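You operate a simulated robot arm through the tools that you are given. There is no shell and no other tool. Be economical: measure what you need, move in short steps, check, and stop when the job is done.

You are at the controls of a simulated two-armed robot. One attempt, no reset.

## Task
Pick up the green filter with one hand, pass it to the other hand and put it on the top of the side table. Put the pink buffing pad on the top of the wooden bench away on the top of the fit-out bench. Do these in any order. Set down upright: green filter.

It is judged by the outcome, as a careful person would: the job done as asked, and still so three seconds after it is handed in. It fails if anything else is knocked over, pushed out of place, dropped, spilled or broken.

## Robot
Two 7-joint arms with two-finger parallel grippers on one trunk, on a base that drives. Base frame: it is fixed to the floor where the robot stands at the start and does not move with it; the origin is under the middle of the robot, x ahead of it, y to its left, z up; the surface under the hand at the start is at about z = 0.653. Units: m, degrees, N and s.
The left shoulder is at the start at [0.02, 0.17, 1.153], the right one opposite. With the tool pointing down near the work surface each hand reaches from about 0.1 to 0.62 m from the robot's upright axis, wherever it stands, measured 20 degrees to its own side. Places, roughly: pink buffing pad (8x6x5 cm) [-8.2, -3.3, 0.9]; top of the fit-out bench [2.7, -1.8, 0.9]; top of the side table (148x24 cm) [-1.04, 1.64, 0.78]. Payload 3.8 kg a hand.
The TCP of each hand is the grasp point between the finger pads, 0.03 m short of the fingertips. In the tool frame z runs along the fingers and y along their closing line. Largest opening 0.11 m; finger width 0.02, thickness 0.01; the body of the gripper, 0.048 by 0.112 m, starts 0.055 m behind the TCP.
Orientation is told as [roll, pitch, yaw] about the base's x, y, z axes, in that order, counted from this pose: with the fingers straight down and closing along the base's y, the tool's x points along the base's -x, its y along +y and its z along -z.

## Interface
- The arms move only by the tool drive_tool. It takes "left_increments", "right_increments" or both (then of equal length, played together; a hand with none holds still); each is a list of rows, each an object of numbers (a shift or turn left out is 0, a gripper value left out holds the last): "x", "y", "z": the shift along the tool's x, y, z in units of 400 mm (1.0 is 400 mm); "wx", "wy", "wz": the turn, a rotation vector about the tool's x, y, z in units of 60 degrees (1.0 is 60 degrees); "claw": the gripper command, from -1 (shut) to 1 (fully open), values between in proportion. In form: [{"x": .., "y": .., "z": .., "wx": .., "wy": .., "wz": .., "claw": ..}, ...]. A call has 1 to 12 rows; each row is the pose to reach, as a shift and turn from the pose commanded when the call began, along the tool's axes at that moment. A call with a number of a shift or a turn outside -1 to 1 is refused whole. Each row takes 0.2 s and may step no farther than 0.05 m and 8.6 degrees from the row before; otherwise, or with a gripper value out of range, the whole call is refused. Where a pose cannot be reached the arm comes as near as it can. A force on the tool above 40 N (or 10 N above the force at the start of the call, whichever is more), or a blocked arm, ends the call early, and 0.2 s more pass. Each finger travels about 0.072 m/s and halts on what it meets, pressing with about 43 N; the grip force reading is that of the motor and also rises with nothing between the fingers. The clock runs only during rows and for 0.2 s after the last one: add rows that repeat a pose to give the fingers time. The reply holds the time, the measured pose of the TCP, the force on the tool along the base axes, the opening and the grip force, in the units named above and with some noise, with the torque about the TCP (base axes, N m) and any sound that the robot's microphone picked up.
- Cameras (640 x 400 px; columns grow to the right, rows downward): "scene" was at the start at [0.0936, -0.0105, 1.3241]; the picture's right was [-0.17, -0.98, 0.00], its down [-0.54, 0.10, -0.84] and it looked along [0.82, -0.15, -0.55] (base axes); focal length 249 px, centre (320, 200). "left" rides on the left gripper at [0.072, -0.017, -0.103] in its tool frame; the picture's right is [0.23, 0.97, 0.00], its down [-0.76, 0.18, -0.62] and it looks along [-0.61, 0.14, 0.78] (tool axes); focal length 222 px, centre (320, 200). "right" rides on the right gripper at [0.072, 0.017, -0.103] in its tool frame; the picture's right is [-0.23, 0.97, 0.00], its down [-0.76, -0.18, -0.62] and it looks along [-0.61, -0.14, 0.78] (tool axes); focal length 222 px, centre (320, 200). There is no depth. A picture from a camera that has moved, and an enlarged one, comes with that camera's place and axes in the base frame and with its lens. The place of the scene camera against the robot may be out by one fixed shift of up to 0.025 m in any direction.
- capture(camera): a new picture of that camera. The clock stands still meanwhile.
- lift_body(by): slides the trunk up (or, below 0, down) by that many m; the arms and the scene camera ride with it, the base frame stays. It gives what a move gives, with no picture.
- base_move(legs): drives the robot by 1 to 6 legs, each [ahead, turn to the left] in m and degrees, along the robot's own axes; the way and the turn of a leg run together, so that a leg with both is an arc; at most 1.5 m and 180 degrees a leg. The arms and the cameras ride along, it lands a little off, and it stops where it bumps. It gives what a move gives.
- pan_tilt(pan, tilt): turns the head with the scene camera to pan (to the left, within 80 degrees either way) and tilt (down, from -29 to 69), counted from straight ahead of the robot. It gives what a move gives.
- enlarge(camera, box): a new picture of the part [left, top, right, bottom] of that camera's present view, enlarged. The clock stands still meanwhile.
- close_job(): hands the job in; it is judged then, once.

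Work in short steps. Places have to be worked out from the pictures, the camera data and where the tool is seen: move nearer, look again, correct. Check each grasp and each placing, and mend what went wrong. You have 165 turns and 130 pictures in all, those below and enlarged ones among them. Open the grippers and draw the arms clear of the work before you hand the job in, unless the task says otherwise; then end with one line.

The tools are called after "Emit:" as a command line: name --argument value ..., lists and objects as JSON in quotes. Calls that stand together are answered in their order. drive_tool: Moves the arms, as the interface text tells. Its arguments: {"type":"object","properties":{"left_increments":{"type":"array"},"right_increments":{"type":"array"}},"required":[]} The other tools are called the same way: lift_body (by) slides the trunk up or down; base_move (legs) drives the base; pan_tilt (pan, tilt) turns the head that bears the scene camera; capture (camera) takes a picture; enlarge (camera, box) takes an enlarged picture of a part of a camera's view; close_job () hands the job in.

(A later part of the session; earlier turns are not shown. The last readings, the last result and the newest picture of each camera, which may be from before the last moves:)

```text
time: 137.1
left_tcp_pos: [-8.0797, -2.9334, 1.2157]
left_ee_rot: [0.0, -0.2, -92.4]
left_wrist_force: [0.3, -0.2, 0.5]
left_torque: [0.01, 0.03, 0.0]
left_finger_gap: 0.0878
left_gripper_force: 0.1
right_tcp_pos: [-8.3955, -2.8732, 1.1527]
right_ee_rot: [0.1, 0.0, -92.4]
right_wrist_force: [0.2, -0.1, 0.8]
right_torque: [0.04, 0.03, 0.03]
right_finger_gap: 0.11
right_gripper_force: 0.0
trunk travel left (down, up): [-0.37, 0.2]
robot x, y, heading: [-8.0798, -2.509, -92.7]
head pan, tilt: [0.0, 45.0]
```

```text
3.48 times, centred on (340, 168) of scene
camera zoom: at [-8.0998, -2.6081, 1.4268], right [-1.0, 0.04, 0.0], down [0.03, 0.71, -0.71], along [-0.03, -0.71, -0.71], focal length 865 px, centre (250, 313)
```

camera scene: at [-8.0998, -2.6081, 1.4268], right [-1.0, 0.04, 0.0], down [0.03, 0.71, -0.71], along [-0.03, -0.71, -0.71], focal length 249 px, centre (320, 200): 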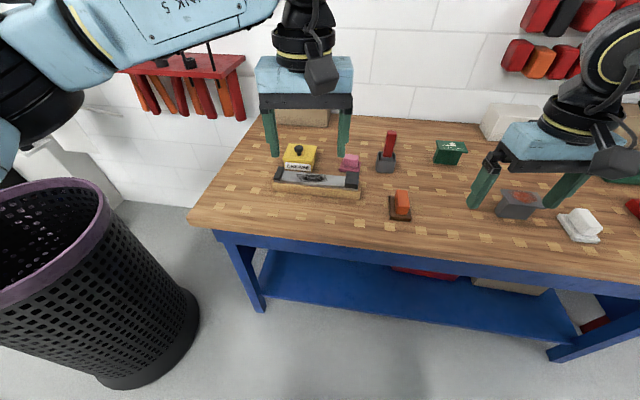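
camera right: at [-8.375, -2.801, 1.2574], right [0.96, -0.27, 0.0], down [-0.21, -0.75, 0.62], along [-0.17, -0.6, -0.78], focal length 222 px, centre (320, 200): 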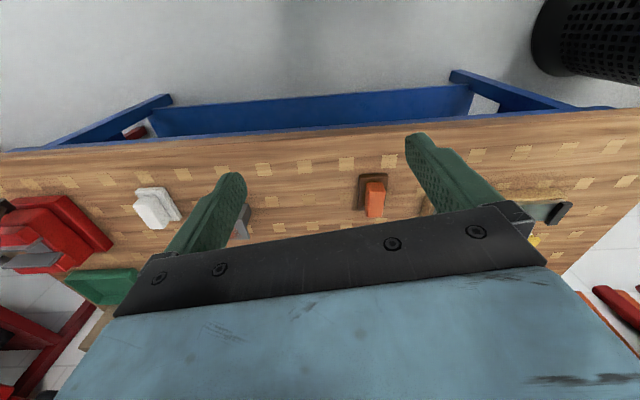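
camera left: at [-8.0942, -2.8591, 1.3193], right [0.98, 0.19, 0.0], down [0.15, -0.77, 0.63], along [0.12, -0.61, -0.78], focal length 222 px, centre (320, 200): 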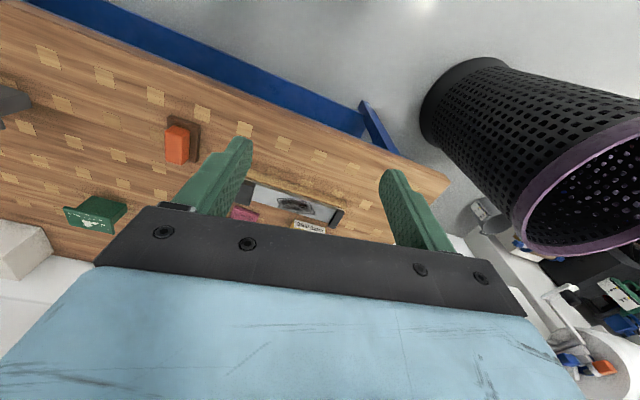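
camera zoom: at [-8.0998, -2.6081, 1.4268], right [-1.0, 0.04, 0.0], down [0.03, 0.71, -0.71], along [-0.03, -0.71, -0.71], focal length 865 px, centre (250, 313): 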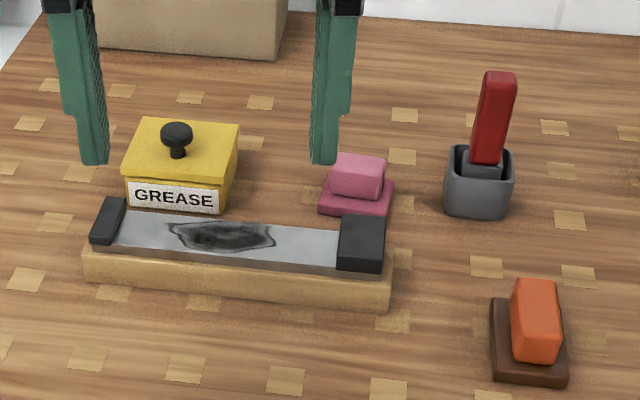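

The pad has a base plate with a handle block, and I plan to grip the block across x with the right hand. It is too far for now, so I drive 0.22 m ahead.

Emit:
base_move --legs '[[0.22, 0]]'

Emit:
pan_tilt --pan -8 --tilt 52

Emit:
capture --camera "scene"

Emit:
capture --camera "right"

Emit:
capture --camera "left"

```text
time: 138.8
left_tcp_pos: [-8.0903, -3.1546, 1.2159]
left_ee_rot: [0.1, -0.1, -92.4]
left_wrist_force: [0.7, 0.1, -0.5]
left_torque: [0.0, -0.01, 0.0]
left_finger_gap: 0.0882
left_gripper_force: 0.1
right_tcp_pos: [-8.406, -3.0945, 1.1528]
right_ee_rot: [0.1, 0.1, -92.6]
right_wrist_force: [0.8, 0.2, -0.1]
right_torque: [0.01, 0.0, -0.01]
right_finger_gap: 0.11
right_gripper_force: 0.1
trunk travel left (down, up): [-0.37, 0.2]
robot x, y, heading: [-8.0916, -2.7348, -92.6]
head pan, tilt: [0.0, 45.0]
```

```text
time: 139.5
left_tcp_pos: [-8.0898, -3.1542, 1.2166]
left_ee_rot: [0.1, -0.2, -92.5]
left_wrist_force: [-0.1, -0.8, 0.6]
left_torque: [0.01, 0.03, 0.01]
left_finger_gap: 0.0881
left_gripper_force: 0.1
right_tcp_pos: [-8.406, -3.093, 1.1545]
right_ee_rot: [0.0, 0.1, -92.6]
right_wrist_force: [0.1, 0.4, -0.8]
right_torque: [0.01, 0.02, 0.0]
right_finger_gap: 0.1102
right_gripper_force: 0.0
trunk travel left (down, up): [-0.37, 0.2]
robot x, y, heading: [-8.09, -2.7328, -92.8]
head pan, tilt: [-8.0, 52.0]
```

```text
66 pictures are left
camera scene: at [-8.1197, -2.822, 1.4172], right [-0.98, 0.18, 0.0], down [0.14, 0.77, -0.62], along [-0.11, -0.61, -0.79], focal length 249 px, centre (320, 200)
```

scene: 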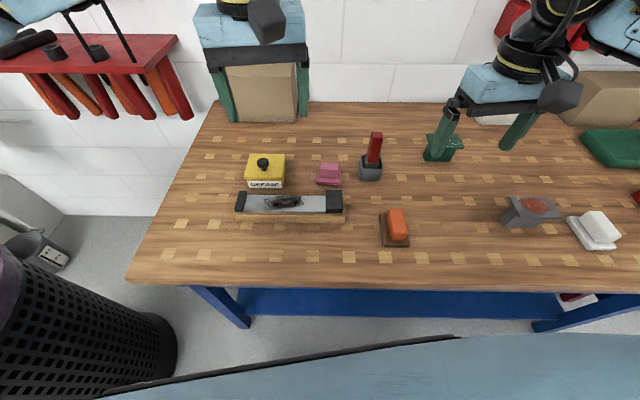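

```text
65 pictures are left
camera right: at [-8.385, -3.0219, 1.2575], right [0.96, -0.27, 0.0], down [-0.21, -0.75, 0.62], along [-0.17, -0.6, -0.78], focal length 222 px, centre (320, 200)
```

right: 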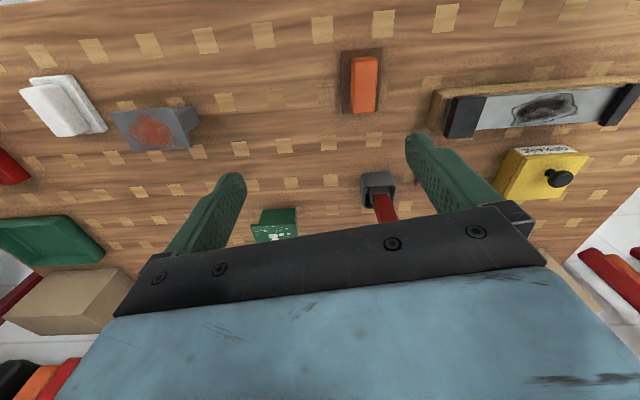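

```text
64 pictures are left
camera left: at [-8.1042, -3.0802, 1.3194], right [0.98, 0.19, 0.0], down [0.15, -0.77, 0.63], along [0.12, -0.62, -0.78], focal length 222 px, centre (320, 200)
```

left: 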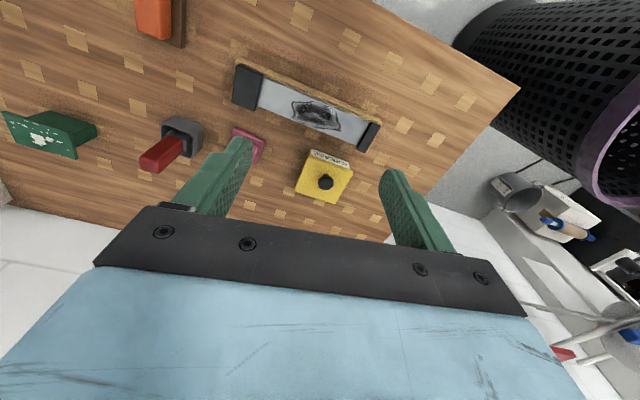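

The pad is at about [-8.21, -3.285] with the bench top near z≈0.90. I move the left hand aside and bring the right hand above the pad.

Emit:
drive_tool --left_increments '[{"x": 0.03, "y": 0.1}, {"x": 0.08, "y": 0.2}, {"x": 0.14, "y": 0.3}, {"x": 0.2, "y": 0.35}, {"x": 0.2, "y": 0.35}, {"x": 0.2, "y": 0.35}, {"x": 0.2, "y": 0.35}, {"x": 0.2, "y": 0.35}, {"x": 0.2, "y": 0.35}]' --right_increments '[{}, {"x": -0.065, "y": 0.071}, {"x": -0.13, "y": 0.142}, {"x": -0.196, "y": 0.213}, {"x": -0.262, "y": 0.285}, {"x": -0.327, "y": 0.356}, {"x": -0.393, "y": 0.427, "z": 0.04}, {"x": -0.458, "y": 0.498, "z": 0.1}, {"x": -0.458, "y": 0.498, "z": 0.125}]'

Emit:
capture --camera "right"

Emit:
capture --camera "left"

Emit:
capture --camera "scene"

```text
time: 141.5
left_tcp_pos: [-7.9485, -3.0806, 1.2158]
left_ee_rot: [0.1, -0.2, -92.4]
left_wrist_force: [0.3, 0.4, -0.4]
left_torque: [0.01, 0.02, 0.04]
left_finger_gap: 0.0878
left_gripper_force: 0.2
right_tcp_pos: [-8.2164, -3.2853, 1.1037]
right_ee_rot: [-0.1, 0.0, -92.5]
right_wrist_force: [-0.4, 0.8, -1.2]
right_torque: [0.0, 0.0, -0.01]
right_finger_gap: 0.1101
right_gripper_force: 0.1
trunk travel left (down, up): [-0.37, 0.2]
robot x, y, heading: [-8.0924, -2.7331, -92.5]
head pan, tilt: [-8.0, 52.0]
```

```text
63 pictures are left
camera right: at [-8.196, -3.2131, 1.2081], right [0.96, -0.27, 0.0], down [-0.21, -0.75, 0.62], along [-0.17, -0.6, -0.78], focal length 222 px, centre (320, 200)
```

right: 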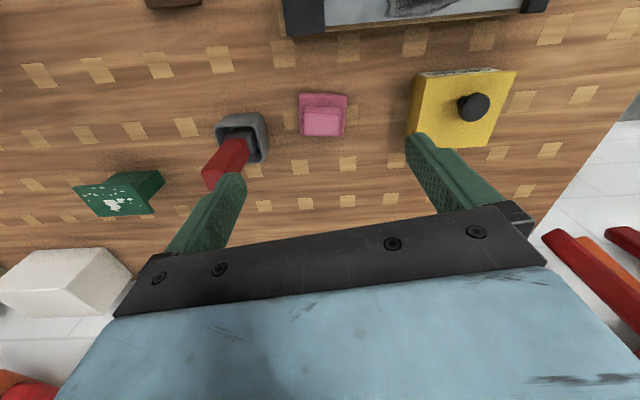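

```text
62 pictures are left
camera left: at [-7.962, -3.0069, 1.3181], right [0.98, 0.19, 0.0], down [0.15, -0.77, 0.63], along [0.12, -0.62, -0.78], focal length 222 px, centre (320, 200)
```

left: 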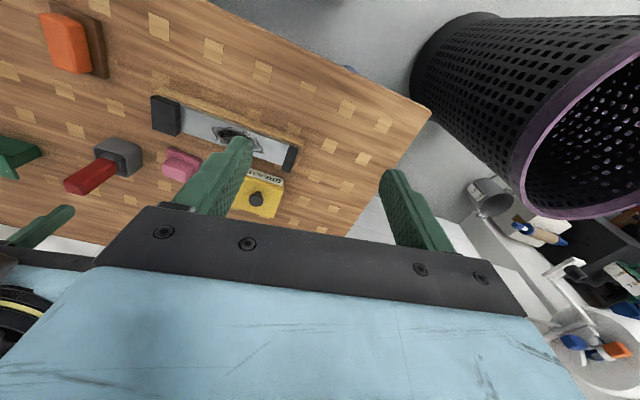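

```text
61 pictures are left
camera scene: at [-8.1208, -2.8219, 1.4172], right [-0.98, 0.18, 0.0], down [0.14, 0.77, -0.62], along [-0.11, -0.61, -0.79], focal length 249 px, centre (320, 200)
```

scene: 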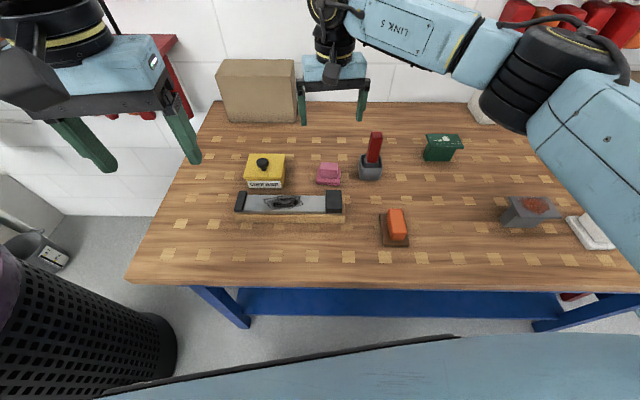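

Triangulation puts the handle top near [-8.222, -3.322, 0.88]. I descend to z≈0.99 over it and look again.

Emit:
drive_tool --right_increments '[{"x": -0.03, "y": -0.003, "z": 0.08}, {"x": -0.06, "y": -0.006, "z": 0.16}, {"x": -0.1, "y": -0.01, "z": 0.24}, {"x": -0.1, "y": -0.01, "z": 0.283}, {"x": -0.1, "y": -0.01, "z": 0.283}]'

Emit:
capture --camera "right"

Emit:
capture --camera "left"

```text
time: 142.7
left_tcp_pos: [-7.9475, -3.0825, 1.2143]
left_ee_rot: [0.1, -0.2, -92.4]
left_wrist_force: [0.3, 0.1, -0.7]
left_torque: [0.0, 0.02, 0.05]
left_finger_gap: 0.088
left_gripper_force: 0.0
right_tcp_pos: [-8.2207, -3.3249, 0.9908]
right_ee_rot: [0.0, 0.0, -92.6]
right_wrist_force: [-1.0, -0.1, -0.5]
right_torque: [0.01, -0.04, 0.01]
right_finger_gap: 0.11
right_gripper_force: 0.1
trunk travel left (down, up): [-0.37, 0.2]
robot x, y, heading: [-8.0887, -2.7287, -92.5]
head pan, tilt: [-8.0, 52.0]
```

```text
60 pictures are left
camera right: at [-8.1994, -3.2536, 1.0942], right [0.96, -0.27, 0.0], down [-0.21, -0.75, 0.62], along [-0.17, -0.6, -0.78], focal length 222 px, centre (320, 200)
```

right: 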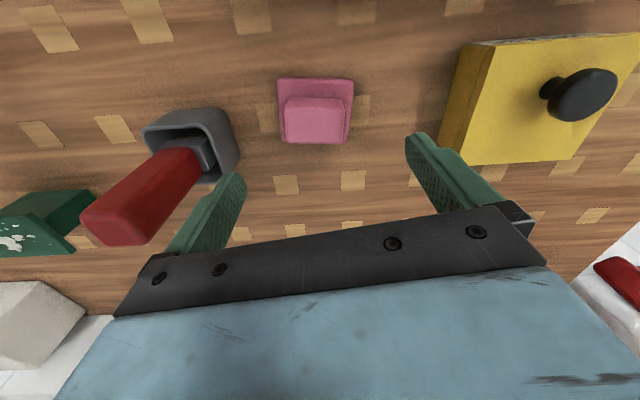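

```text
59 pictures are left
camera left: at [-7.9609, -3.0073, 1.3179], right [0.98, 0.19, 0.0], down [0.15, -0.77, 0.63], along [0.12, -0.62, -0.78], focal length 222 px, centre (320, 200)
```

left: 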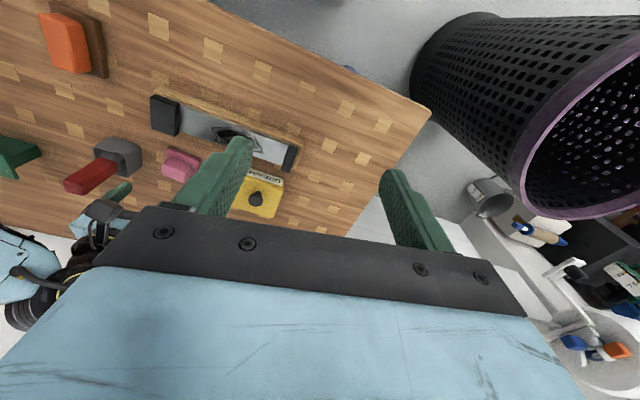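

Size change suggests the handle is higher than triangulated, so I measure more exactly with zooms.

Emit:
enlarge --camera "left" --box '[100, 100, 240, 220]'

Emit:
enlarge --camera "right" --box '[220, 40, 420, 170]'

```text
3.33 times, centred on (170, 160) of left
camera zoom: at [-7.9609, -3.0073, 1.3179], right [0.98, 0.19, 0.0], down [0.15, -0.77, 0.63], along [0.12, -0.62, -0.78], focal length 740 px, centre (820, 333)
```

zoom: 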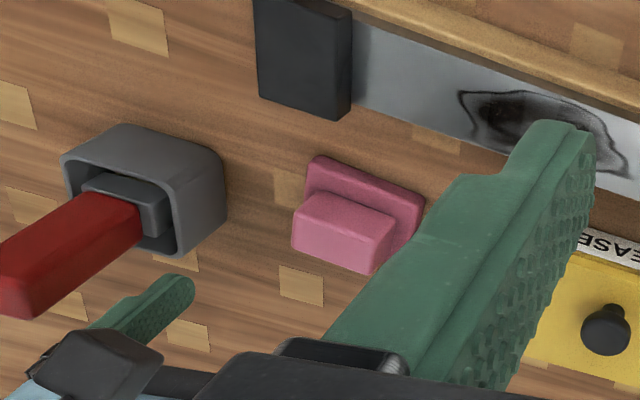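

```text
3.08 times, centred on (320, 105) of right
camera zoom: at [-8.1994, -3.2536, 1.0942], right [0.96, -0.27, 0.0], down [-0.21, -0.75, 0.62], along [-0.17, -0.6, -0.78], focal length 684 px, centre (320, 492)
```

zoom: 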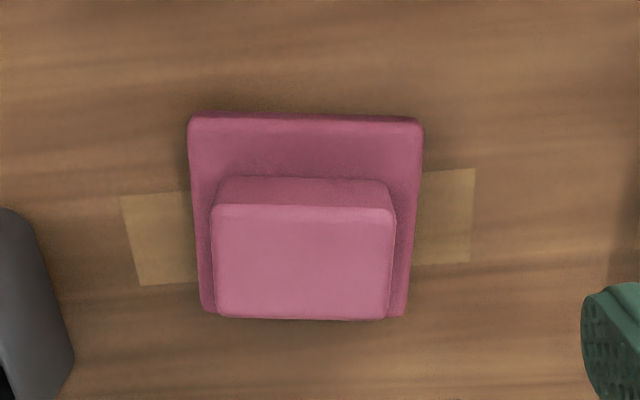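

The measures agree now: handle top z≈0.883 at [-8.226, -3.327], handle about 58 mm wide, plate turned about 13° clockwise from the gripper. I rotate to match and descend to z≈0.93.

Emit:
drive_tool --right_increments '[{"x": -0.003, "y": -0.006, "wz": 0.11}, {"x": -0.005, "y": -0.013, "z": 0.05, "wz": 0.217}, {"x": -0.005, "y": -0.013, "z": 0.1, "wz": 0.217}, {"x": -0.005, "y": -0.013, "z": 0.15, "wz": 0.217}, {"x": -0.005, "y": -0.013, "z": 0.15, "wz": 0.217}]'

Emit:
capture --camera "right"

Emit:
enlarge --camera "left" --box '[100, 100, 240, 220]'

```text
time: 143.9
left_tcp_pos: [-7.9474, -3.0808, 1.215]
left_ee_rot: [0.2, -0.2, -92.4]
left_wrist_force: [-0.3, -1.2, 0.2]
left_torque: [0.04, 0.01, 0.02]
left_finger_gap: 0.088
left_gripper_force: 0.0
right_tcp_pos: [-8.2262, -3.3259, 0.9296]
right_ee_rot: [0.0, 0.1, -105.6]
right_wrist_force: [0.0, 0.3, -0.3]
right_torque: [-0.01, 0.0, 0.0]
right_finger_gap: 0.1101
right_gripper_force: 0.1
trunk travel left (down, up): [-0.37, 0.2]
robot x, y, heading: [-8.0872, -2.7291, -92.4]
head pan, tilt: [-8.0, 52.0]
```

```text
56 pictures are left
camera right: at [-8.1904, -3.2606, 1.0341], right [0.88, -0.48, 0.0], down [-0.38, -0.69, 0.62], along [-0.3, -0.55, -0.78], focal length 222 px, centre (320, 200)
```

right: 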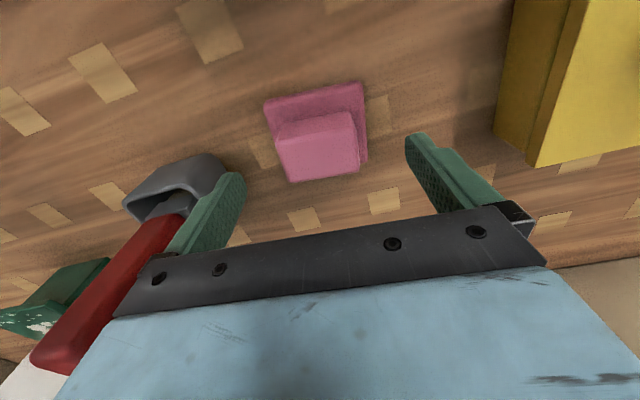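

```text
3.33 times, centred on (170, 160) of left
camera zoom: at [-7.9612, -3.0071, 1.318], right [0.98, 0.19, 0.0], down [0.15, -0.77, 0.63], along [0.12, -0.62, -0.78], focal length 740 px, centre (820, 333)
```

zoom: 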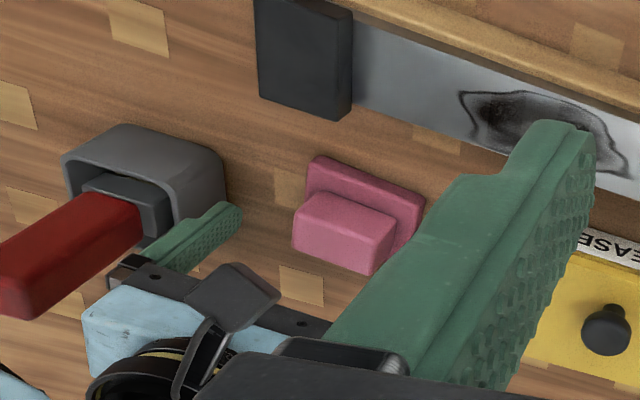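

The gripper is aligned and centred over the handle, and clear of the red stamp. I descend to z≈0.893.

Emit:
drive_tool --right_increments '[{"x": -0.01, "z": 0.04}, {"x": -0.01, "z": 0.07}, {"x": -0.01, "z": 0.092}, {"x": -0.01, "z": 0.092}]'

Emit:
capture --camera "right"

Emit:
enlarge --camera "left" --box '[100, 100, 240, 220]'

```text
time: 144.9
left_tcp_pos: [-7.9468, -3.0822, 1.2161]
left_ee_rot: [0.0, -0.2, -92.3]
left_wrist_force: [0.2, 0.7, 0.4]
left_torque: [0.01, -0.03, 0.02]
left_finger_gap: 0.088
left_gripper_force: 0.0
right_tcp_pos: [-8.2286, -3.3246, 0.8935]
right_ee_rot: [0.1, 0.1, -105.6]
right_wrist_force: [0.9, 1.1, 0.2]
right_torque: [0.0, -0.03, 0.01]
right_finger_gap: 0.11
right_gripper_force: 0.1
right hand out of reach, approached as far as the arm can: row 3, 4
trunk travel left (down, up): [-0.37, 0.2]
robot x, y, heading: [-8.093, -2.7311, -92.6]
head pan, tilt: [-8.0, 52.0]
```

```text
54 pictures are left
camera right: at [-8.1918, -3.2594, 0.9973], right [0.88, -0.48, 0.0], down [-0.38, -0.69, 0.62], along [-0.3, -0.55, -0.78], focal length 222 px, centre (320, 200)
```

right: 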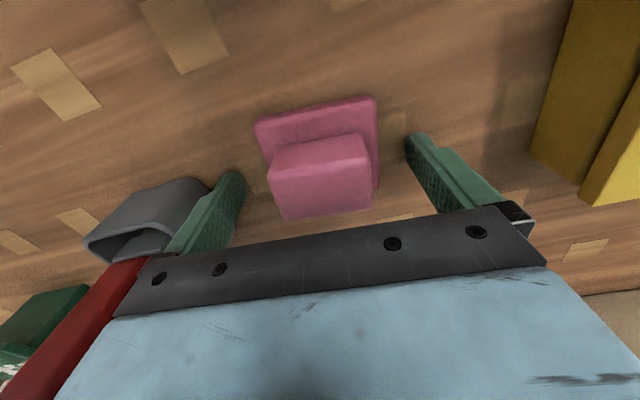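

```text
3.33 times, centred on (170, 160) of left
camera zoom: at [-7.9607, -3.0071, 1.318], right [0.98, 0.19, 0.0], down [0.15, -0.77, 0.63], along [0.12, -0.62, -0.78], focal length 740 px, centre (820, 333)
```

zoom: 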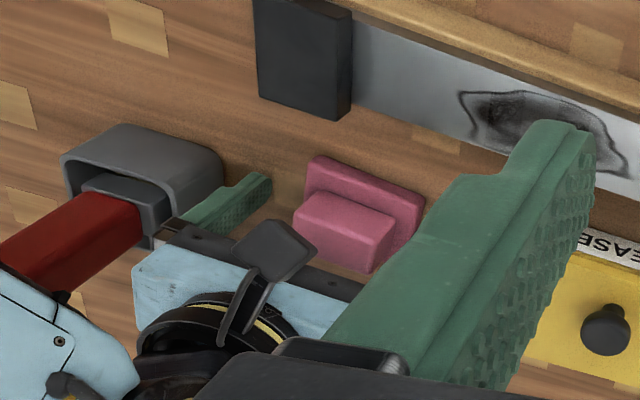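

The hand has effectively reached the commanded pose, with the handle balanced between the fingers. I close slowly.

Emit:
drive_tool --right_increments '[{"claw": 0.5}, {"claw": 0.1}, {"claw": -0.4}, {"claw": -1}, {"claw": -1}]'

Emit:
capture --camera "right"

```text
time: 146.1
left_tcp_pos: [-7.9471, -3.0815, 1.2145]
left_ee_rot: [0.0, -0.2, -92.4]
left_wrist_force: [0.2, 0.0, 0.4]
left_torque: [0.01, 0.01, 0.02]
left_finger_gap: 0.0878
left_gripper_force: 0.0
right_tcp_pos: [-8.2264, -3.325, 0.8935]
right_ee_rot: [0.1, 0.0, -105.5]
right_wrist_force: [-0.7, -0.5, -0.7]
right_torque: [0.01, 0.0, -0.01]
right_finger_gap: 0.0692
right_gripper_force: 43.1
trunk travel left (down, up): [-0.37, 0.2]
robot x, y, heading: [-8.0889, -2.7323, -92.5]
head pan, tilt: [-8.0, 52.0]
```

```text
52 pictures are left
camera right: at [-8.1923, -3.2596, 0.9974], right [0.88, -0.48, 0.0], down [-0.38, -0.69, 0.62], along [-0.3, -0.55, -0.78], focal length 222 px, centre (320, 200)
```

right: 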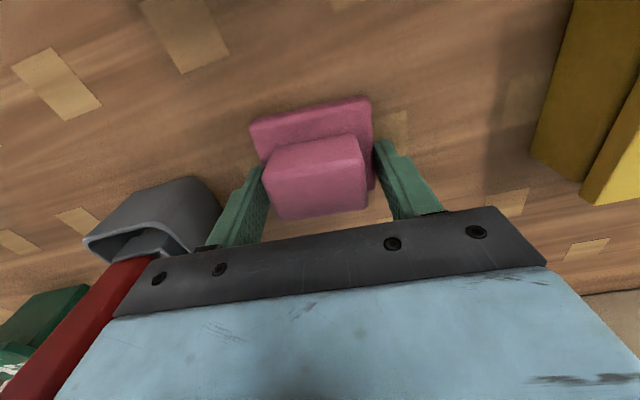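

It closed on the handle at 69 mm with full force. I lift 6 cm and check.

Emit:
drive_tool --right_increments '[{"z": -0.03, "x": 0.01}, {"z": -0.08, "x": 0.02}, {"z": -0.15, "x": 0.03}, {"z": -0.15, "x": 0.03}]'

Emit:
capture --camera "right"

Emit:
enlarge --camera "left" --box '[60, 80, 260, 240]'

```text
time: 147.1
left_tcp_pos: [-7.9464, -3.0816, 1.2151]
left_ee_rot: [0.1, -0.2, -92.3]
left_wrist_force: [-0.2, 1.0, 0.3]
left_torque: [-0.04, 0.06, -0.02]
left_finger_gap: 0.0881
left_gripper_force: 0.0
right_tcp_pos: [-8.2256, -3.3142, 0.9535]
right_ee_rot: [0.1, 0.0, -105.5]
right_wrist_force: [-0.3, -1.0, -1.1]
right_torque: [0.01, 0.02, 0.02]
right_finger_gap: 0.069
right_gripper_force: 43.4
trunk travel left (down, up): [-0.37, 0.2]
robot x, y, heading: [-8.0945, -2.7326, -92.5]
head pan, tilt: [-8.0, 52.0]
```

```text
51 pictures are left
camera right: at [-8.1885, -3.248, 1.0574], right [0.88, -0.48, 0.0], down [-0.38, -0.69, 0.62], along [-0.3, -0.55, -0.78], focal length 222 px, centre (320, 200)
```

right: 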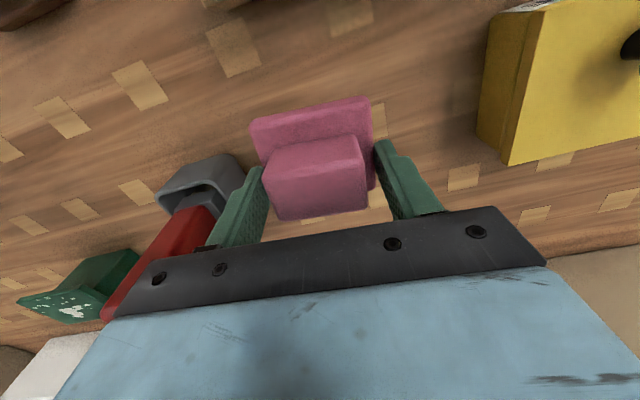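

```text
2.50 times, centred on (160, 160) of left
camera zoom: at [-7.9609, -3.0075, 1.3179], right [0.98, 0.19, 0.0], down [0.15, -0.77, 0.63], along [0.12, -0.61, -0.78], focal length 555 px, centre (720, 300)
```

zoom: 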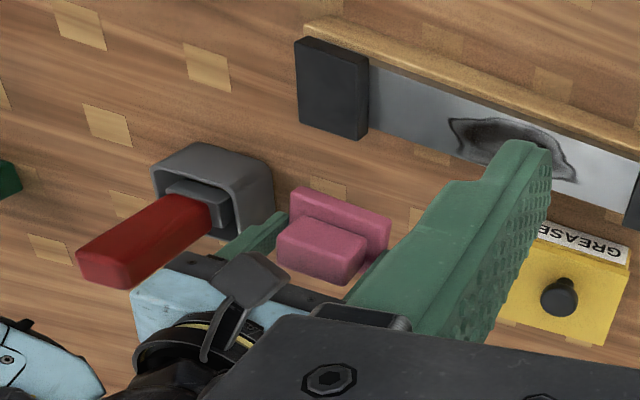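

The pad is held. I raise it to z≈1.14 and draw it back toward the robot.

Emit:
drive_tool --right_increments '[{"z": -0.1}, {"z": -0.2}, {"z": -0.3}, {"z": -0.4}, {"z": -0.47}, {"z": -0.47, "x": 0.1, "y": -0.05}, {"z": -0.47, "x": 0.2, "y": -0.1}, {"z": -0.47, "x": 0.3, "y": -0.15}, {"z": -0.47, "x": 0.38, "y": -0.2}, {"z": -0.47, "x": 0.38, "y": -0.2}]'

Emit:
capture --camera "right"

Emit:
capture --camera "scene"

```text
time: 149.3
left_tcp_pos: [-7.9478, -3.0815, 1.2141]
left_ee_rot: [0.2, -0.1, -92.4]
left_wrist_force: [1.2, 0.0, 0.7]
left_torque: [0.01, 0.02, 0.0]
left_finger_gap: 0.0879
left_gripper_force: 0.0
right_tcp_pos: [-8.2611, -3.1446, 1.1423]
right_ee_rot: [0.0, 0.0, -105.7]
right_wrist_force: [0.0, 0.5, -1.1]
right_torque: [-0.01, 0.01, 0.02]
right_finger_gap: 0.0689
right_gripper_force: 43.4
trunk travel left (down, up): [-0.37, 0.2]
robot x, y, heading: [-8.0884, -2.7296, -92.6]
head pan, tilt: [-8.0, 52.0]
```

```text
49 pictures are left
camera right: at [-8.225, -3.08, 1.2464], right [0.88, -0.48, 0.0], down [-0.38, -0.69, 0.62], along [-0.3, -0.55, -0.78], focal length 222 px, centre (320, 200)
```

right: 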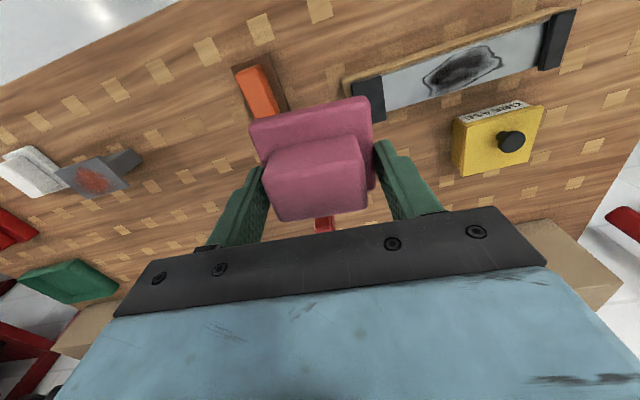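

```text
48 pictures are left
camera scene: at [-8.1194, -2.8227, 1.4172], right [-0.98, 0.18, 0.0], down [0.14, 0.78, -0.62], along [-0.11, -0.6, -0.79], focal length 249 px, centre (320, 200)
```

scene: 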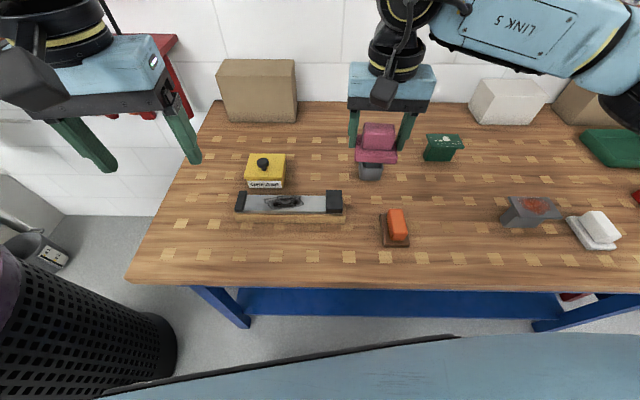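

The pad is secure. I start back: reverse 0.25 m, turn left to face east, and retrace the route past the bin.

Emit:
base_move --legs '[[-0.25, 0], [0, 106]]'

Emit:
pan_tilt --pan -10 --tilt 22

Emit:
capture --camera "scene"

```text
time: 155.6
left_tcp_pos: [-7.7897, -2.2447, 1.2143]
left_ee_rot: [0.1, -0.2, 15.0]
left_wrist_force: [-0.1, 1.1, -0.6]
left_torque: [-0.03, 0.0, -0.01]
left_finger_gap: 0.0877
left_gripper_force: 0.1
right_tcp_pos: [-7.6348, -2.5251, 1.142]
right_ee_rot: [0.0, 0.0, 1.9]
right_wrist_force: [-0.3, -0.1, -1.5]
right_torque: [0.0, 0.01, 0.04]
right_finger_gap: 0.0688
right_gripper_force: 42.5
trunk travel left (down, up): [-0.37, 0.2]
robot x, y, heading: [-8.0786, -2.4846, 15.0]
head pan, tilt: [-8.0, 52.0]
```

```text
time: 156.6
left_tcp_pos: [-7.7899, -2.244, 1.2144]
left_ee_rot: [0.1, -0.2, 15.0]
left_wrist_force: [0.1, 0.9, -1.1]
left_torque: [0.0, -0.01, -0.01]
left_finger_gap: 0.0878
left_gripper_force: 0.1
right_tcp_pos: [-7.6349, -2.5251, 1.143]
right_ee_rot: [-0.1, 0.0, 1.8]
right_wrist_force: [-0.3, 0.2, -1.5]
right_torque: [-0.02, 0.0, 0.0]
right_finger_gap: 0.0691
right_gripper_force: 43.0
trunk travel left (down, up): [-0.37, 0.2]
robot x, y, heading: [-8.0805, -2.4854, 14.8]
head pan, tilt: [-10.0, 22.0]
```

```text
47 pictures are left
camera scene: at [-7.9821, -2.4671, 1.4621], right [0.08, -1.0, 0.0], down [-0.37, -0.03, -0.93], along [0.92, 0.08, -0.38], focal length 249 px, centre (320, 200)
```

scene: 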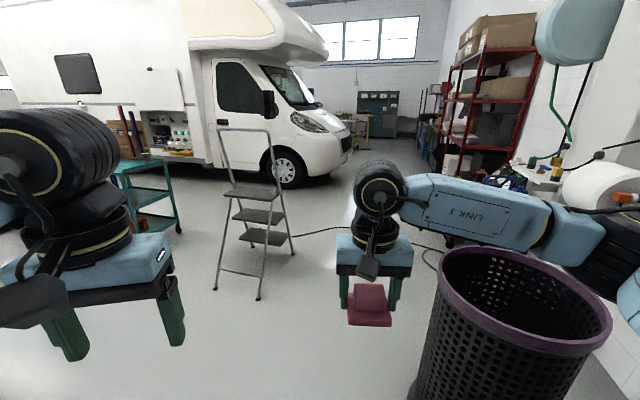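

The way is the same as before. I drive past the bin, then turn to -12° and pass the ladder.

Emit:
base_move --legs '[[0.75, 0], [0, -27], [1.0, 0]]'

Emit:
base_move --legs '[[1.15, 0]]'

Emit:
capture --camera "scene"

```text
time: 166.9
left_tcp_pos: [-5.9793, -2.4135, 1.2156]
left_ee_rot: [0.1, -0.2, -11.3]
left_wrist_force: [-0.7, -0.2, 0.0]
left_torque: [0.02, 0.02, -0.02]
left_finger_gap: 0.088
left_gripper_force: 0.0
right_tcp_pos: [-5.966, -2.7338, 1.1426]
right_ee_rot: [0.0, 0.0, -24.4]
right_wrist_force: [1.3, 0.4, -0.2]
right_torque: [0.03, -0.04, 0.04]
right_finger_gap: 0.0689
right_gripper_force: 43.9
trunk travel left (down, up): [-0.37, 0.2]
robot x, y, heading: [-6.3481, -2.5007, -11.6]
head pan, tilt: [-10.0, 22.0]
```

```text
time: 172.8
left_tcp_pos: [-4.8422, -2.6284, 1.2139]
left_ee_rot: [0.1, -0.2, -10.4]
left_wrist_force: [0.2, -0.9, -0.6]
left_torque: [0.03, 0.02, -0.01]
left_finger_gap: 0.088
left_gripper_force: 0.0
right_tcp_pos: [-4.8211, -2.9485, 1.1416]
right_ee_rot: [0.0, 0.1, -23.6]
right_wrist_force: [-0.4, 0.8, -0.5]
right_torque: [0.02, 0.01, -0.02]
right_finger_gap: 0.069
right_gripper_force: 43.1
trunk travel left (down, up): [-0.37, 0.2]
robot x, y, heading: [-5.2057, -2.7207, -10.6]
head pan, tilt: [-10.0, 22.0]
```

```text
46 pictures are left
camera scene: at [-5.1141, -2.7531, 1.4622], right [-0.35, -0.94, 0.0], down [-0.35, 0.13, -0.93], along [0.87, -0.33, -0.37], focal length 249 px, centre (320, 200)
```

scene: 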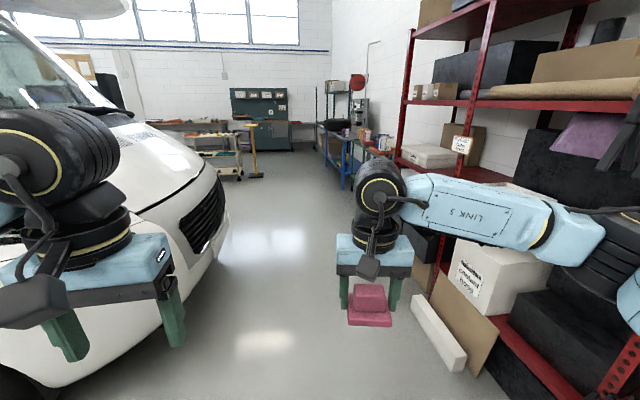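

The passage between the van front and the rack is clear. I turn 8° right and go 2.3 m through its middle.

Emit:
base_move --legs '[[0, -8], [1.2, 0], [1.1, 0]]'

Emit:
pan_tilt --pan 25 --tilt 15

Emit:
capture --camera "scene"

```text
time: 184.7
left_tcp_pos: [-2.6682, -3.3691, 1.2149]
left_ee_rot: [0.1, -0.1, -16.3]
left_wrist_force: [1.2, 0.6, 0.0]
left_torque: [-0.01, -0.01, -0.01]
left_finger_gap: 0.0879
left_gripper_force: 0.0
right_tcp_pos: [-2.6828, -3.6903, 1.1427]
right_ee_rot: [0.0, 0.0, -29.5]
right_wrist_force: [-0.5, -0.4, -1.4]
right_torque: [0.04, 0.01, -0.03]
right_finger_gap: 0.0689
right_gripper_force: 42.7
trunk travel left (down, up): [-0.37, 0.2]
robot x, y, heading: [-3.04, -3.423, -16.6]
head pan, tilt: [-10.0, 22.0]
```

```text
time: 185.7
left_tcp_pos: [-2.6693, -3.3711, 1.2151]
left_ee_rot: [0.1, -0.2, -16.4]
left_wrist_force: [-0.2, 0.5, 0.9]
left_torque: [0.02, -0.01, -0.03]
left_finger_gap: 0.088
left_gripper_force: 0.0
right_tcp_pos: [-2.6836, -3.6903, 1.1419]
right_ee_rot: [0.0, 0.1, -29.5]
right_wrist_force: [-0.2, -0.1, -0.6]
right_torque: [0.01, 0.02, -0.03]
right_finger_gap: 0.0689
right_gripper_force: 43.3
trunk travel left (down, up): [-0.37, 0.2]
robot x, y, heading: [-3.0372, -3.4249, -16.7]
head pan, tilt: [25.0, 15.0]
```

```text
45 pictures are left
camera scene: at [-2.944, -3.4122, 1.4736], right [0.15, -0.99, 0.0], down [-0.26, -0.04, -0.97], along [0.96, 0.14, -0.26], focal length 249 px, centre (320, 200)
```

scene: 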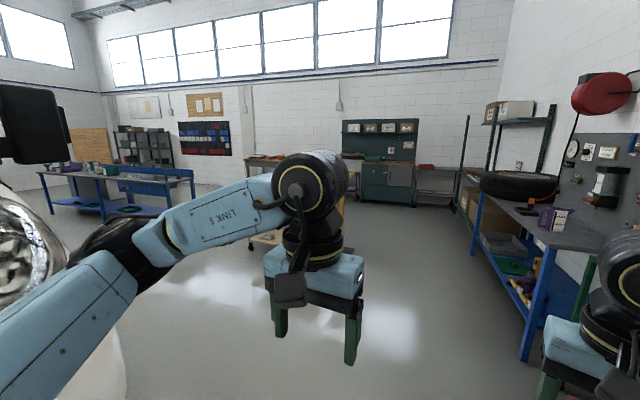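

The room opens to the east. I turn to about 13° and go 1.5 m, then look for the cart and the fit-out bench.

Emit:
base_move --legs '[[0, 30], [1.45, 0]]'

Emit:
pan_tilt --pan 30 --tilt 15

Emit:
capture --camera "scene"

Emit:
pan_tilt --pan -12 --tilt 15

Emit:
capture --camera "scene"

```text
time: 194.4
left_tcp_pos: [-1.3322, -2.825, 1.215]
left_ee_rot: [0.1, -0.1, 14.8]
left_wrist_force: [0.7, -0.8, 0.1]
left_torque: [0.01, -0.03, 0.02]
left_finger_gap: 0.0879
left_gripper_force: 0.1
right_tcp_pos: [-1.176, -3.106, 1.1429]
right_ee_rot: [0.0, 0.0, 1.6]
right_wrist_force: [-0.1, 0.7, 0.0]
right_torque: [0.01, 0.0, -0.03]
right_finger_gap: 0.0689
right_gripper_force: 42.8
trunk travel left (down, up): [-0.37, 0.2]
robot x, y, heading: [-1.6243, -3.0621, 14.4]
head pan, tilt: [25.0, 15.0]
```

```text
time: 195.1
left_tcp_pos: [-1.331, -2.8245, 1.2153]
left_ee_rot: [0.1, -0.2, 14.8]
left_wrist_force: [0.0, 0.2, -0.6]
left_torque: [-0.02, 0.0, -0.04]
left_finger_gap: 0.0878
left_gripper_force: 0.1
right_tcp_pos: [-1.1783, -3.1054, 1.1417]
right_ee_rot: [0.0, 0.0, 1.5]
right_wrist_force: [-0.1, 0.0, -0.9]
right_torque: [0.01, -0.03, 0.01]
right_finger_gap: 0.0688
right_gripper_force: 42.9
trunk travel left (down, up): [-0.37, 0.2]
robot x, y, heading: [-1.6231, -3.0662, 14.7]
head pan, tilt: [30.0, 15.0]
```

```text
44 pictures are left
camera scene: at [-1.551, -2.9883, 1.4736], right [0.7, -0.71, 0.0], down [-0.18, -0.18, -0.97], along [0.69, 0.68, -0.26], focal length 249 px, centre (320, 200)
```

scene: 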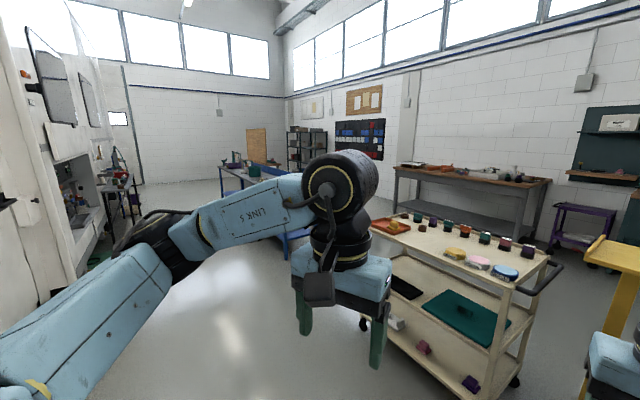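

```text
time: 196.2
left_tcp_pos: [-1.3318, -2.8248, 1.2154]
left_ee_rot: [0.1, -0.2, 14.8]
left_wrist_force: [0.8, -0.2, -0.6]
left_torque: [0.0, -0.07, -0.01]
left_finger_gap: 0.0882
left_gripper_force: 0.0
right_tcp_pos: [-1.1792, -3.106, 1.1427]
right_ee_rot: [0.0, 0.0, 1.6]
right_wrist_force: [0.4, -0.1, -0.7]
right_torque: [0.02, 0.01, 0.0]
right_finger_gap: 0.0688
right_gripper_force: 43.0
trunk travel left (down, up): [-0.37, 0.2]
robot x, y, heading: [-1.623, -3.0672, 14.7]
head pan, tilt: [-12.0, 15.0]
```

```text
43 pictures are left
camera scene: at [-1.5241, -3.0495, 1.4736], right [0.05, -1.0, 0.0], down [-0.26, -0.01, -0.97], along [0.96, 0.05, -0.26], focal length 249 px, centre (320, 200)
```

scene: 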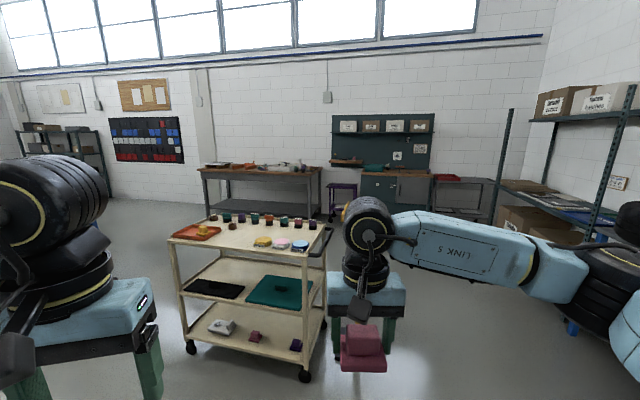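

The cart spans x -0.3..0.2, y -2.98..-2.05, and the counter ends near y≈-1.1. I take the gap north of the cart, with the arms riding above both, and look before entering.

Emit:
base_move --legs '[[0, 51], [1.45, 0], [0, -65]]'

Emit:
pan_tilt --pan 0 --tilt 28

Emit:
capture --camera "scene"

```text
time: 208.5
left_tcp_pos: [-0.661, -1.5879, 1.2141]
left_ee_rot: [0.1, -0.2, 0.3]
left_wrist_force: [0.0, -0.3, 0.6]
left_torque: [0.02, -0.01, 0.03]
left_finger_gap: 0.088
left_gripper_force: 0.1
right_tcp_pos: [-0.5832, -1.8973, 1.1422]
right_ee_rot: [0.0, 0.0, -12.8]
right_wrist_force: [0.8, -0.7, -0.8]
right_torque: [-0.02, -0.02, -0.04]
right_finger_gap: 0.069
right_gripper_force: 42.6
trunk travel left (down, up): [-0.37, 0.2]
robot x, y, heading: [-1.0006, -1.7437, 0.0]
head pan, tilt: [-12.0, 15.0]
```

```text
time: 209.2
left_tcp_pos: [-0.6611, -1.5877, 1.2142]
left_ee_rot: [0.1, -0.2, 0.3]
left_wrist_force: [0.7, 0.0, -0.8]
left_torque: [0.03, -0.01, -0.02]
left_finger_gap: 0.0883
left_gripper_force: 0.2
right_tcp_pos: [-0.5824, -1.8989, 1.1414]
right_ee_rot: [0.1, 0.0, -12.9]
right_wrist_force: [0.5, 0.4, -1.0]
right_torque: [-0.04, -0.01, 0.01]
right_finger_gap: 0.0688
right_gripper_force: 42.7
trunk travel left (down, up): [-0.37, 0.2]
robot x, y, heading: [-1.0026, -1.7482, 0.3]
head pan, tilt: [0.0, 28.0]
```

```text
42 pictures are left
camera scene: at [-0.9052, -1.7414, 1.4526], right [0.0, -1.0, 0.0], down [-0.47, 0.0, -0.88], along [0.88, 0.0, -0.47], focal length 249 px, centre (320, 200)
```

scene: 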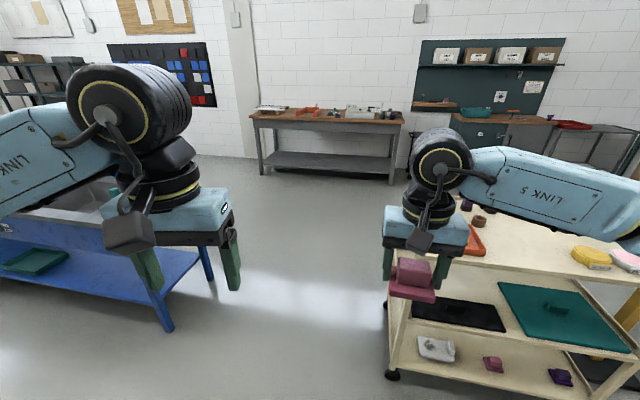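

The gap north of the cart is about 1.1 m wide. I steer slightly left through its middle, then straighten and go on toward the fit-out bench.

Emit:
base_move --legs '[[0, 14], [1.2, 0], [0, -20], [0.95, 0]]'

Emit:
capture --camera "scene"

```text
time: 221.7
left_tcp_pos: [1.4437, -1.4279, 1.2148]
left_ee_rot: [0.1, -0.1, -5.3]
left_wrist_force: [0.0, -0.9, 0.4]
left_torque: [0.02, 0.05, -0.04]
left_finger_gap: 0.0881
left_gripper_force: 0.1
right_tcp_pos: [1.4906, -1.7441, 1.1418]
right_ee_rot: [0.0, 0.1, -18.5]
right_wrist_force: [0.7, -0.2, -1.3]
right_torque: [-0.02, 0.04, -0.02]
right_finger_gap: 0.0689
right_gripper_force: 42.6
trunk travel left (down, up): [-0.37, 0.2]
robot x, y, heading: [1.0879, -1.5539, -5.4]
head pan, tilt: [0.0, 28.0]
```

```text
41 pictures are left
camera scene: at [1.1838, -1.5576, 1.4525], right [-0.09, -1.0, 0.0], down [-0.47, 0.04, -0.88], along [0.88, -0.08, -0.47], focal length 249 px, centre (320, 200)
```

scene: 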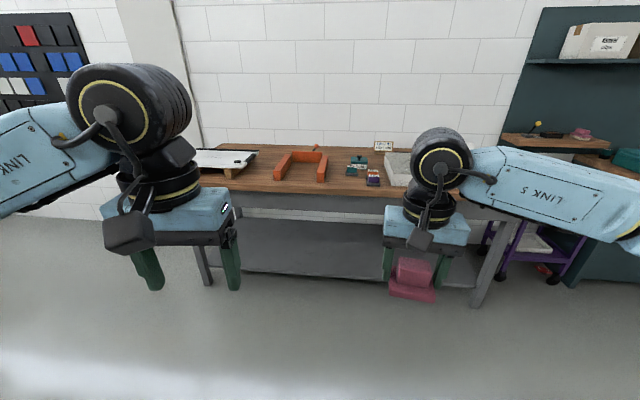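

The fit-out bench front edge is at x≈2.3. There is free space at the front, right of the orange frame. I advance 0.72 m and look down.

Emit:
base_move --legs '[[0.72, 0]]'

Emit:
pan_tilt --pan -5 --tilt 42

Emit:
capture --camera "scene"

Emit:
capture --camera "right"

Emit:
capture --camera "left"

```text
time: 225.7
left_tcp_pos: [2.1563, -1.4894, 1.2154]
left_ee_rot: [0.1, -0.3, -4.8]
left_wrist_force: [0.9, -0.3, -0.1]
left_torque: [-0.01, 0.01, 0.01]
left_finger_gap: 0.0881
left_gripper_force: 0.1
right_tcp_pos: [2.2048, -1.8062, 1.1417]
right_ee_rot: [0.1, 0.1, -18.1]
right_wrist_force: [-0.2, -0.7, -0.5]
right_torque: [0.01, -0.01, -0.01]
right_finger_gap: 0.069
right_gripper_force: 43.0
trunk travel left (down, up): [-0.37, 0.2]
robot x, y, heading: [1.7957, -1.6187, -5.1]
head pan, tilt: [0.0, 28.0]
```

```text
time: 226.4
left_tcp_pos: [2.1555, -1.4895, 1.2151]
left_ee_rot: [0.1, -0.2, -4.8]
left_wrist_force: [-0.5, 0.2, 0.2]
left_torque: [0.0, 0.01, -0.05]
left_finger_gap: 0.0878
left_gripper_force: 0.0
right_tcp_pos: [2.205, -1.8058, 1.1424]
right_ee_rot: [0.0, 0.0, -18.1]
right_wrist_force: [0.4, 0.3, -1.1]
right_torque: [-0.01, 0.02, 0.01]
right_finger_gap: 0.0688
right_gripper_force: 43.0
trunk travel left (down, up): [-0.37, 0.2]
robot x, y, heading: [1.7969, -1.6167, -5.2]
head pan, tilt: [-5.0, 42.0]
```

```text
40 pictures are left
camera scene: at [1.8885, -1.6285, 1.4311], right [-0.17, -0.98, 0.0], down [-0.66, 0.12, -0.74], along [0.73, -0.13, -0.67], focal length 249 px, centre (320, 200)
```

scene: 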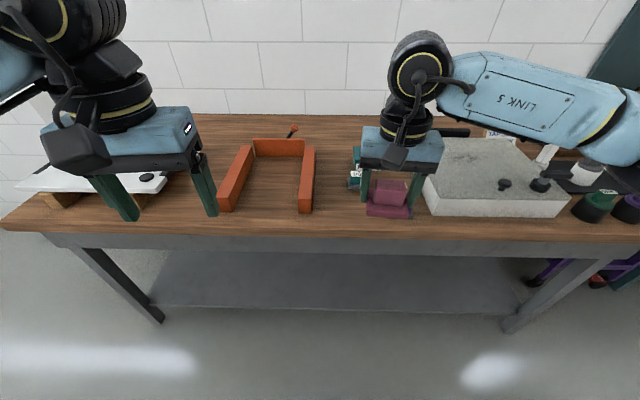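

```text
39 pictures are left
camera right: at [2.1414, -1.7676, 1.2465], right [0.52, 0.86, 0.0], down [0.67, -0.41, 0.62], along [0.53, -0.32, -0.78], focal length 222 px, centre (320, 200)
```

right: 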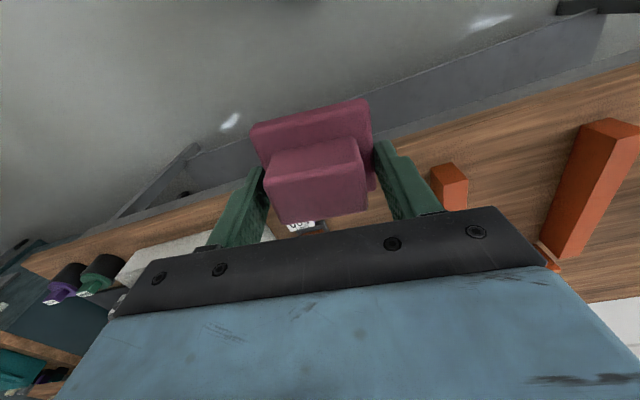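

```text
38 pictures are left
camera left: at [2.0814, -1.4997, 1.318], right [-0.14, 0.99, 0.0], down [0.77, 0.11, 0.63], along [0.62, 0.09, -0.78], focal length 222 px, centre (320, 200)
```

left: 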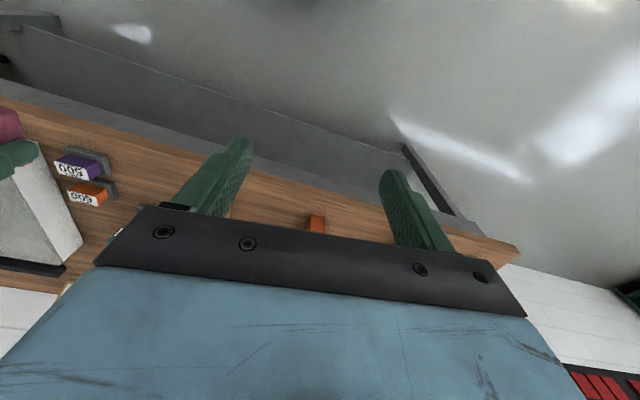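

The free spot is at about [2.41, -1.80], between the orange frame (edge y≈-1.71) and the 500/600 boxes (edge y≈-1.91). I drive 0.12 m closer for reach.

Emit:
base_move --legs '[[0.13, 0]]'

Emit:
pan_tilt --pan -15 --tilt 50

Emit:
capture --camera "scene"

Emit:
capture --camera "right"

Emit:
capture --camera "left"

```text
time: 227.7
left_tcp_pos: [2.287, -1.5015, 1.214]
left_ee_rot: [0.0, -0.2, -4.9]
left_wrist_force: [0.9, -1.1, 0.2]
left_torque: [0.0, 0.02, 0.0]
left_finger_gap: 0.0879
left_gripper_force: 0.0
right_tcp_pos: [2.3367, -1.817, 1.1411]
right_ee_rot: [0.0, 0.1, -18.1]
right_wrist_force: [0.4, -0.8, -0.4]
right_torque: [0.0, 0.01, 0.01]
right_finger_gap: 0.0688
right_gripper_force: 43.1
trunk travel left (down, up): [-0.37, 0.2]
robot x, y, heading: [1.9318, -1.6285, -5.0]
head pan, tilt: [-5.0, 42.0]
```

```text
time: 228.4
left_tcp_pos: [2.2858, -1.5004, 1.2147]
left_ee_rot: [0.0, -0.2, -4.9]
left_wrist_force: [0.2, 0.7, -0.4]
left_torque: [0.03, -0.03, 0.0]
left_finger_gap: 0.0883
left_gripper_force: 0.0
right_tcp_pos: [2.335, -1.8172, 1.1433]
right_ee_rot: [0.1, 0.0, -18.2]
right_wrist_force: [0.7, 0.1, -0.4]
right_torque: [-0.06, 0.04, 0.0]
right_finger_gap: 0.0687
right_gripper_force: 42.6
trunk travel left (down, up): [-0.37, 0.2]
robot x, y, heading: [1.9333, -1.6283, -5.0]
head pan, tilt: [-15.0, 50.0]
```

```text
37 pictures are left
camera scene: at [2.0093, -1.6519, 1.4199], right [-0.34, -0.94, 0.0], down [-0.72, 0.26, -0.64], along [0.6, -0.22, -0.77], focal length 249 px, centre (320, 200)
```

scene: 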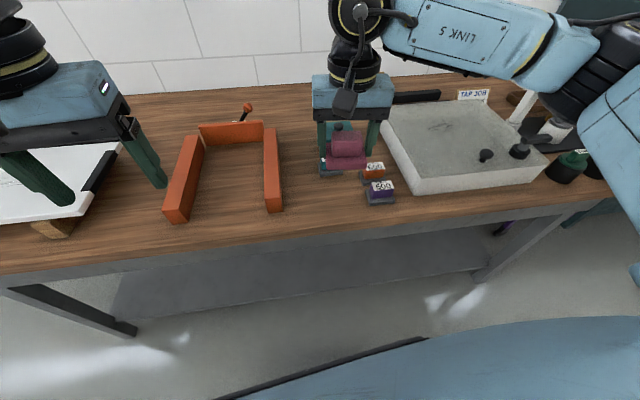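

```text
36 pictures are left
camera right: at [2.2721, -1.7792, 1.2466], right [0.52, 0.86, 0.0], down [0.67, -0.41, 0.62], along [0.53, -0.32, -0.78], focal length 222 px, centre (320, 200)
```

right: 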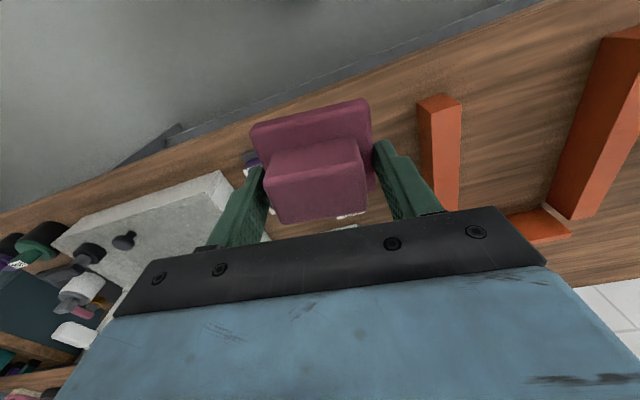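

```text
35 pictures are left
camera left: at [2.2121, -1.5113, 1.3181], right [-0.14, 0.99, 0.0], down [0.77, 0.11, 0.63], along [0.62, 0.09, -0.78], focal length 222 px, centre (320, 200)
```

left: 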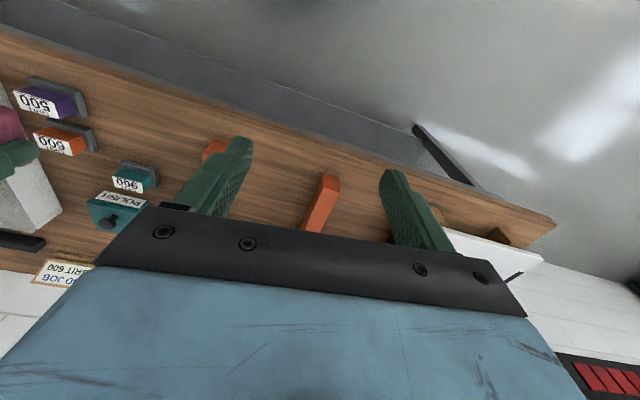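

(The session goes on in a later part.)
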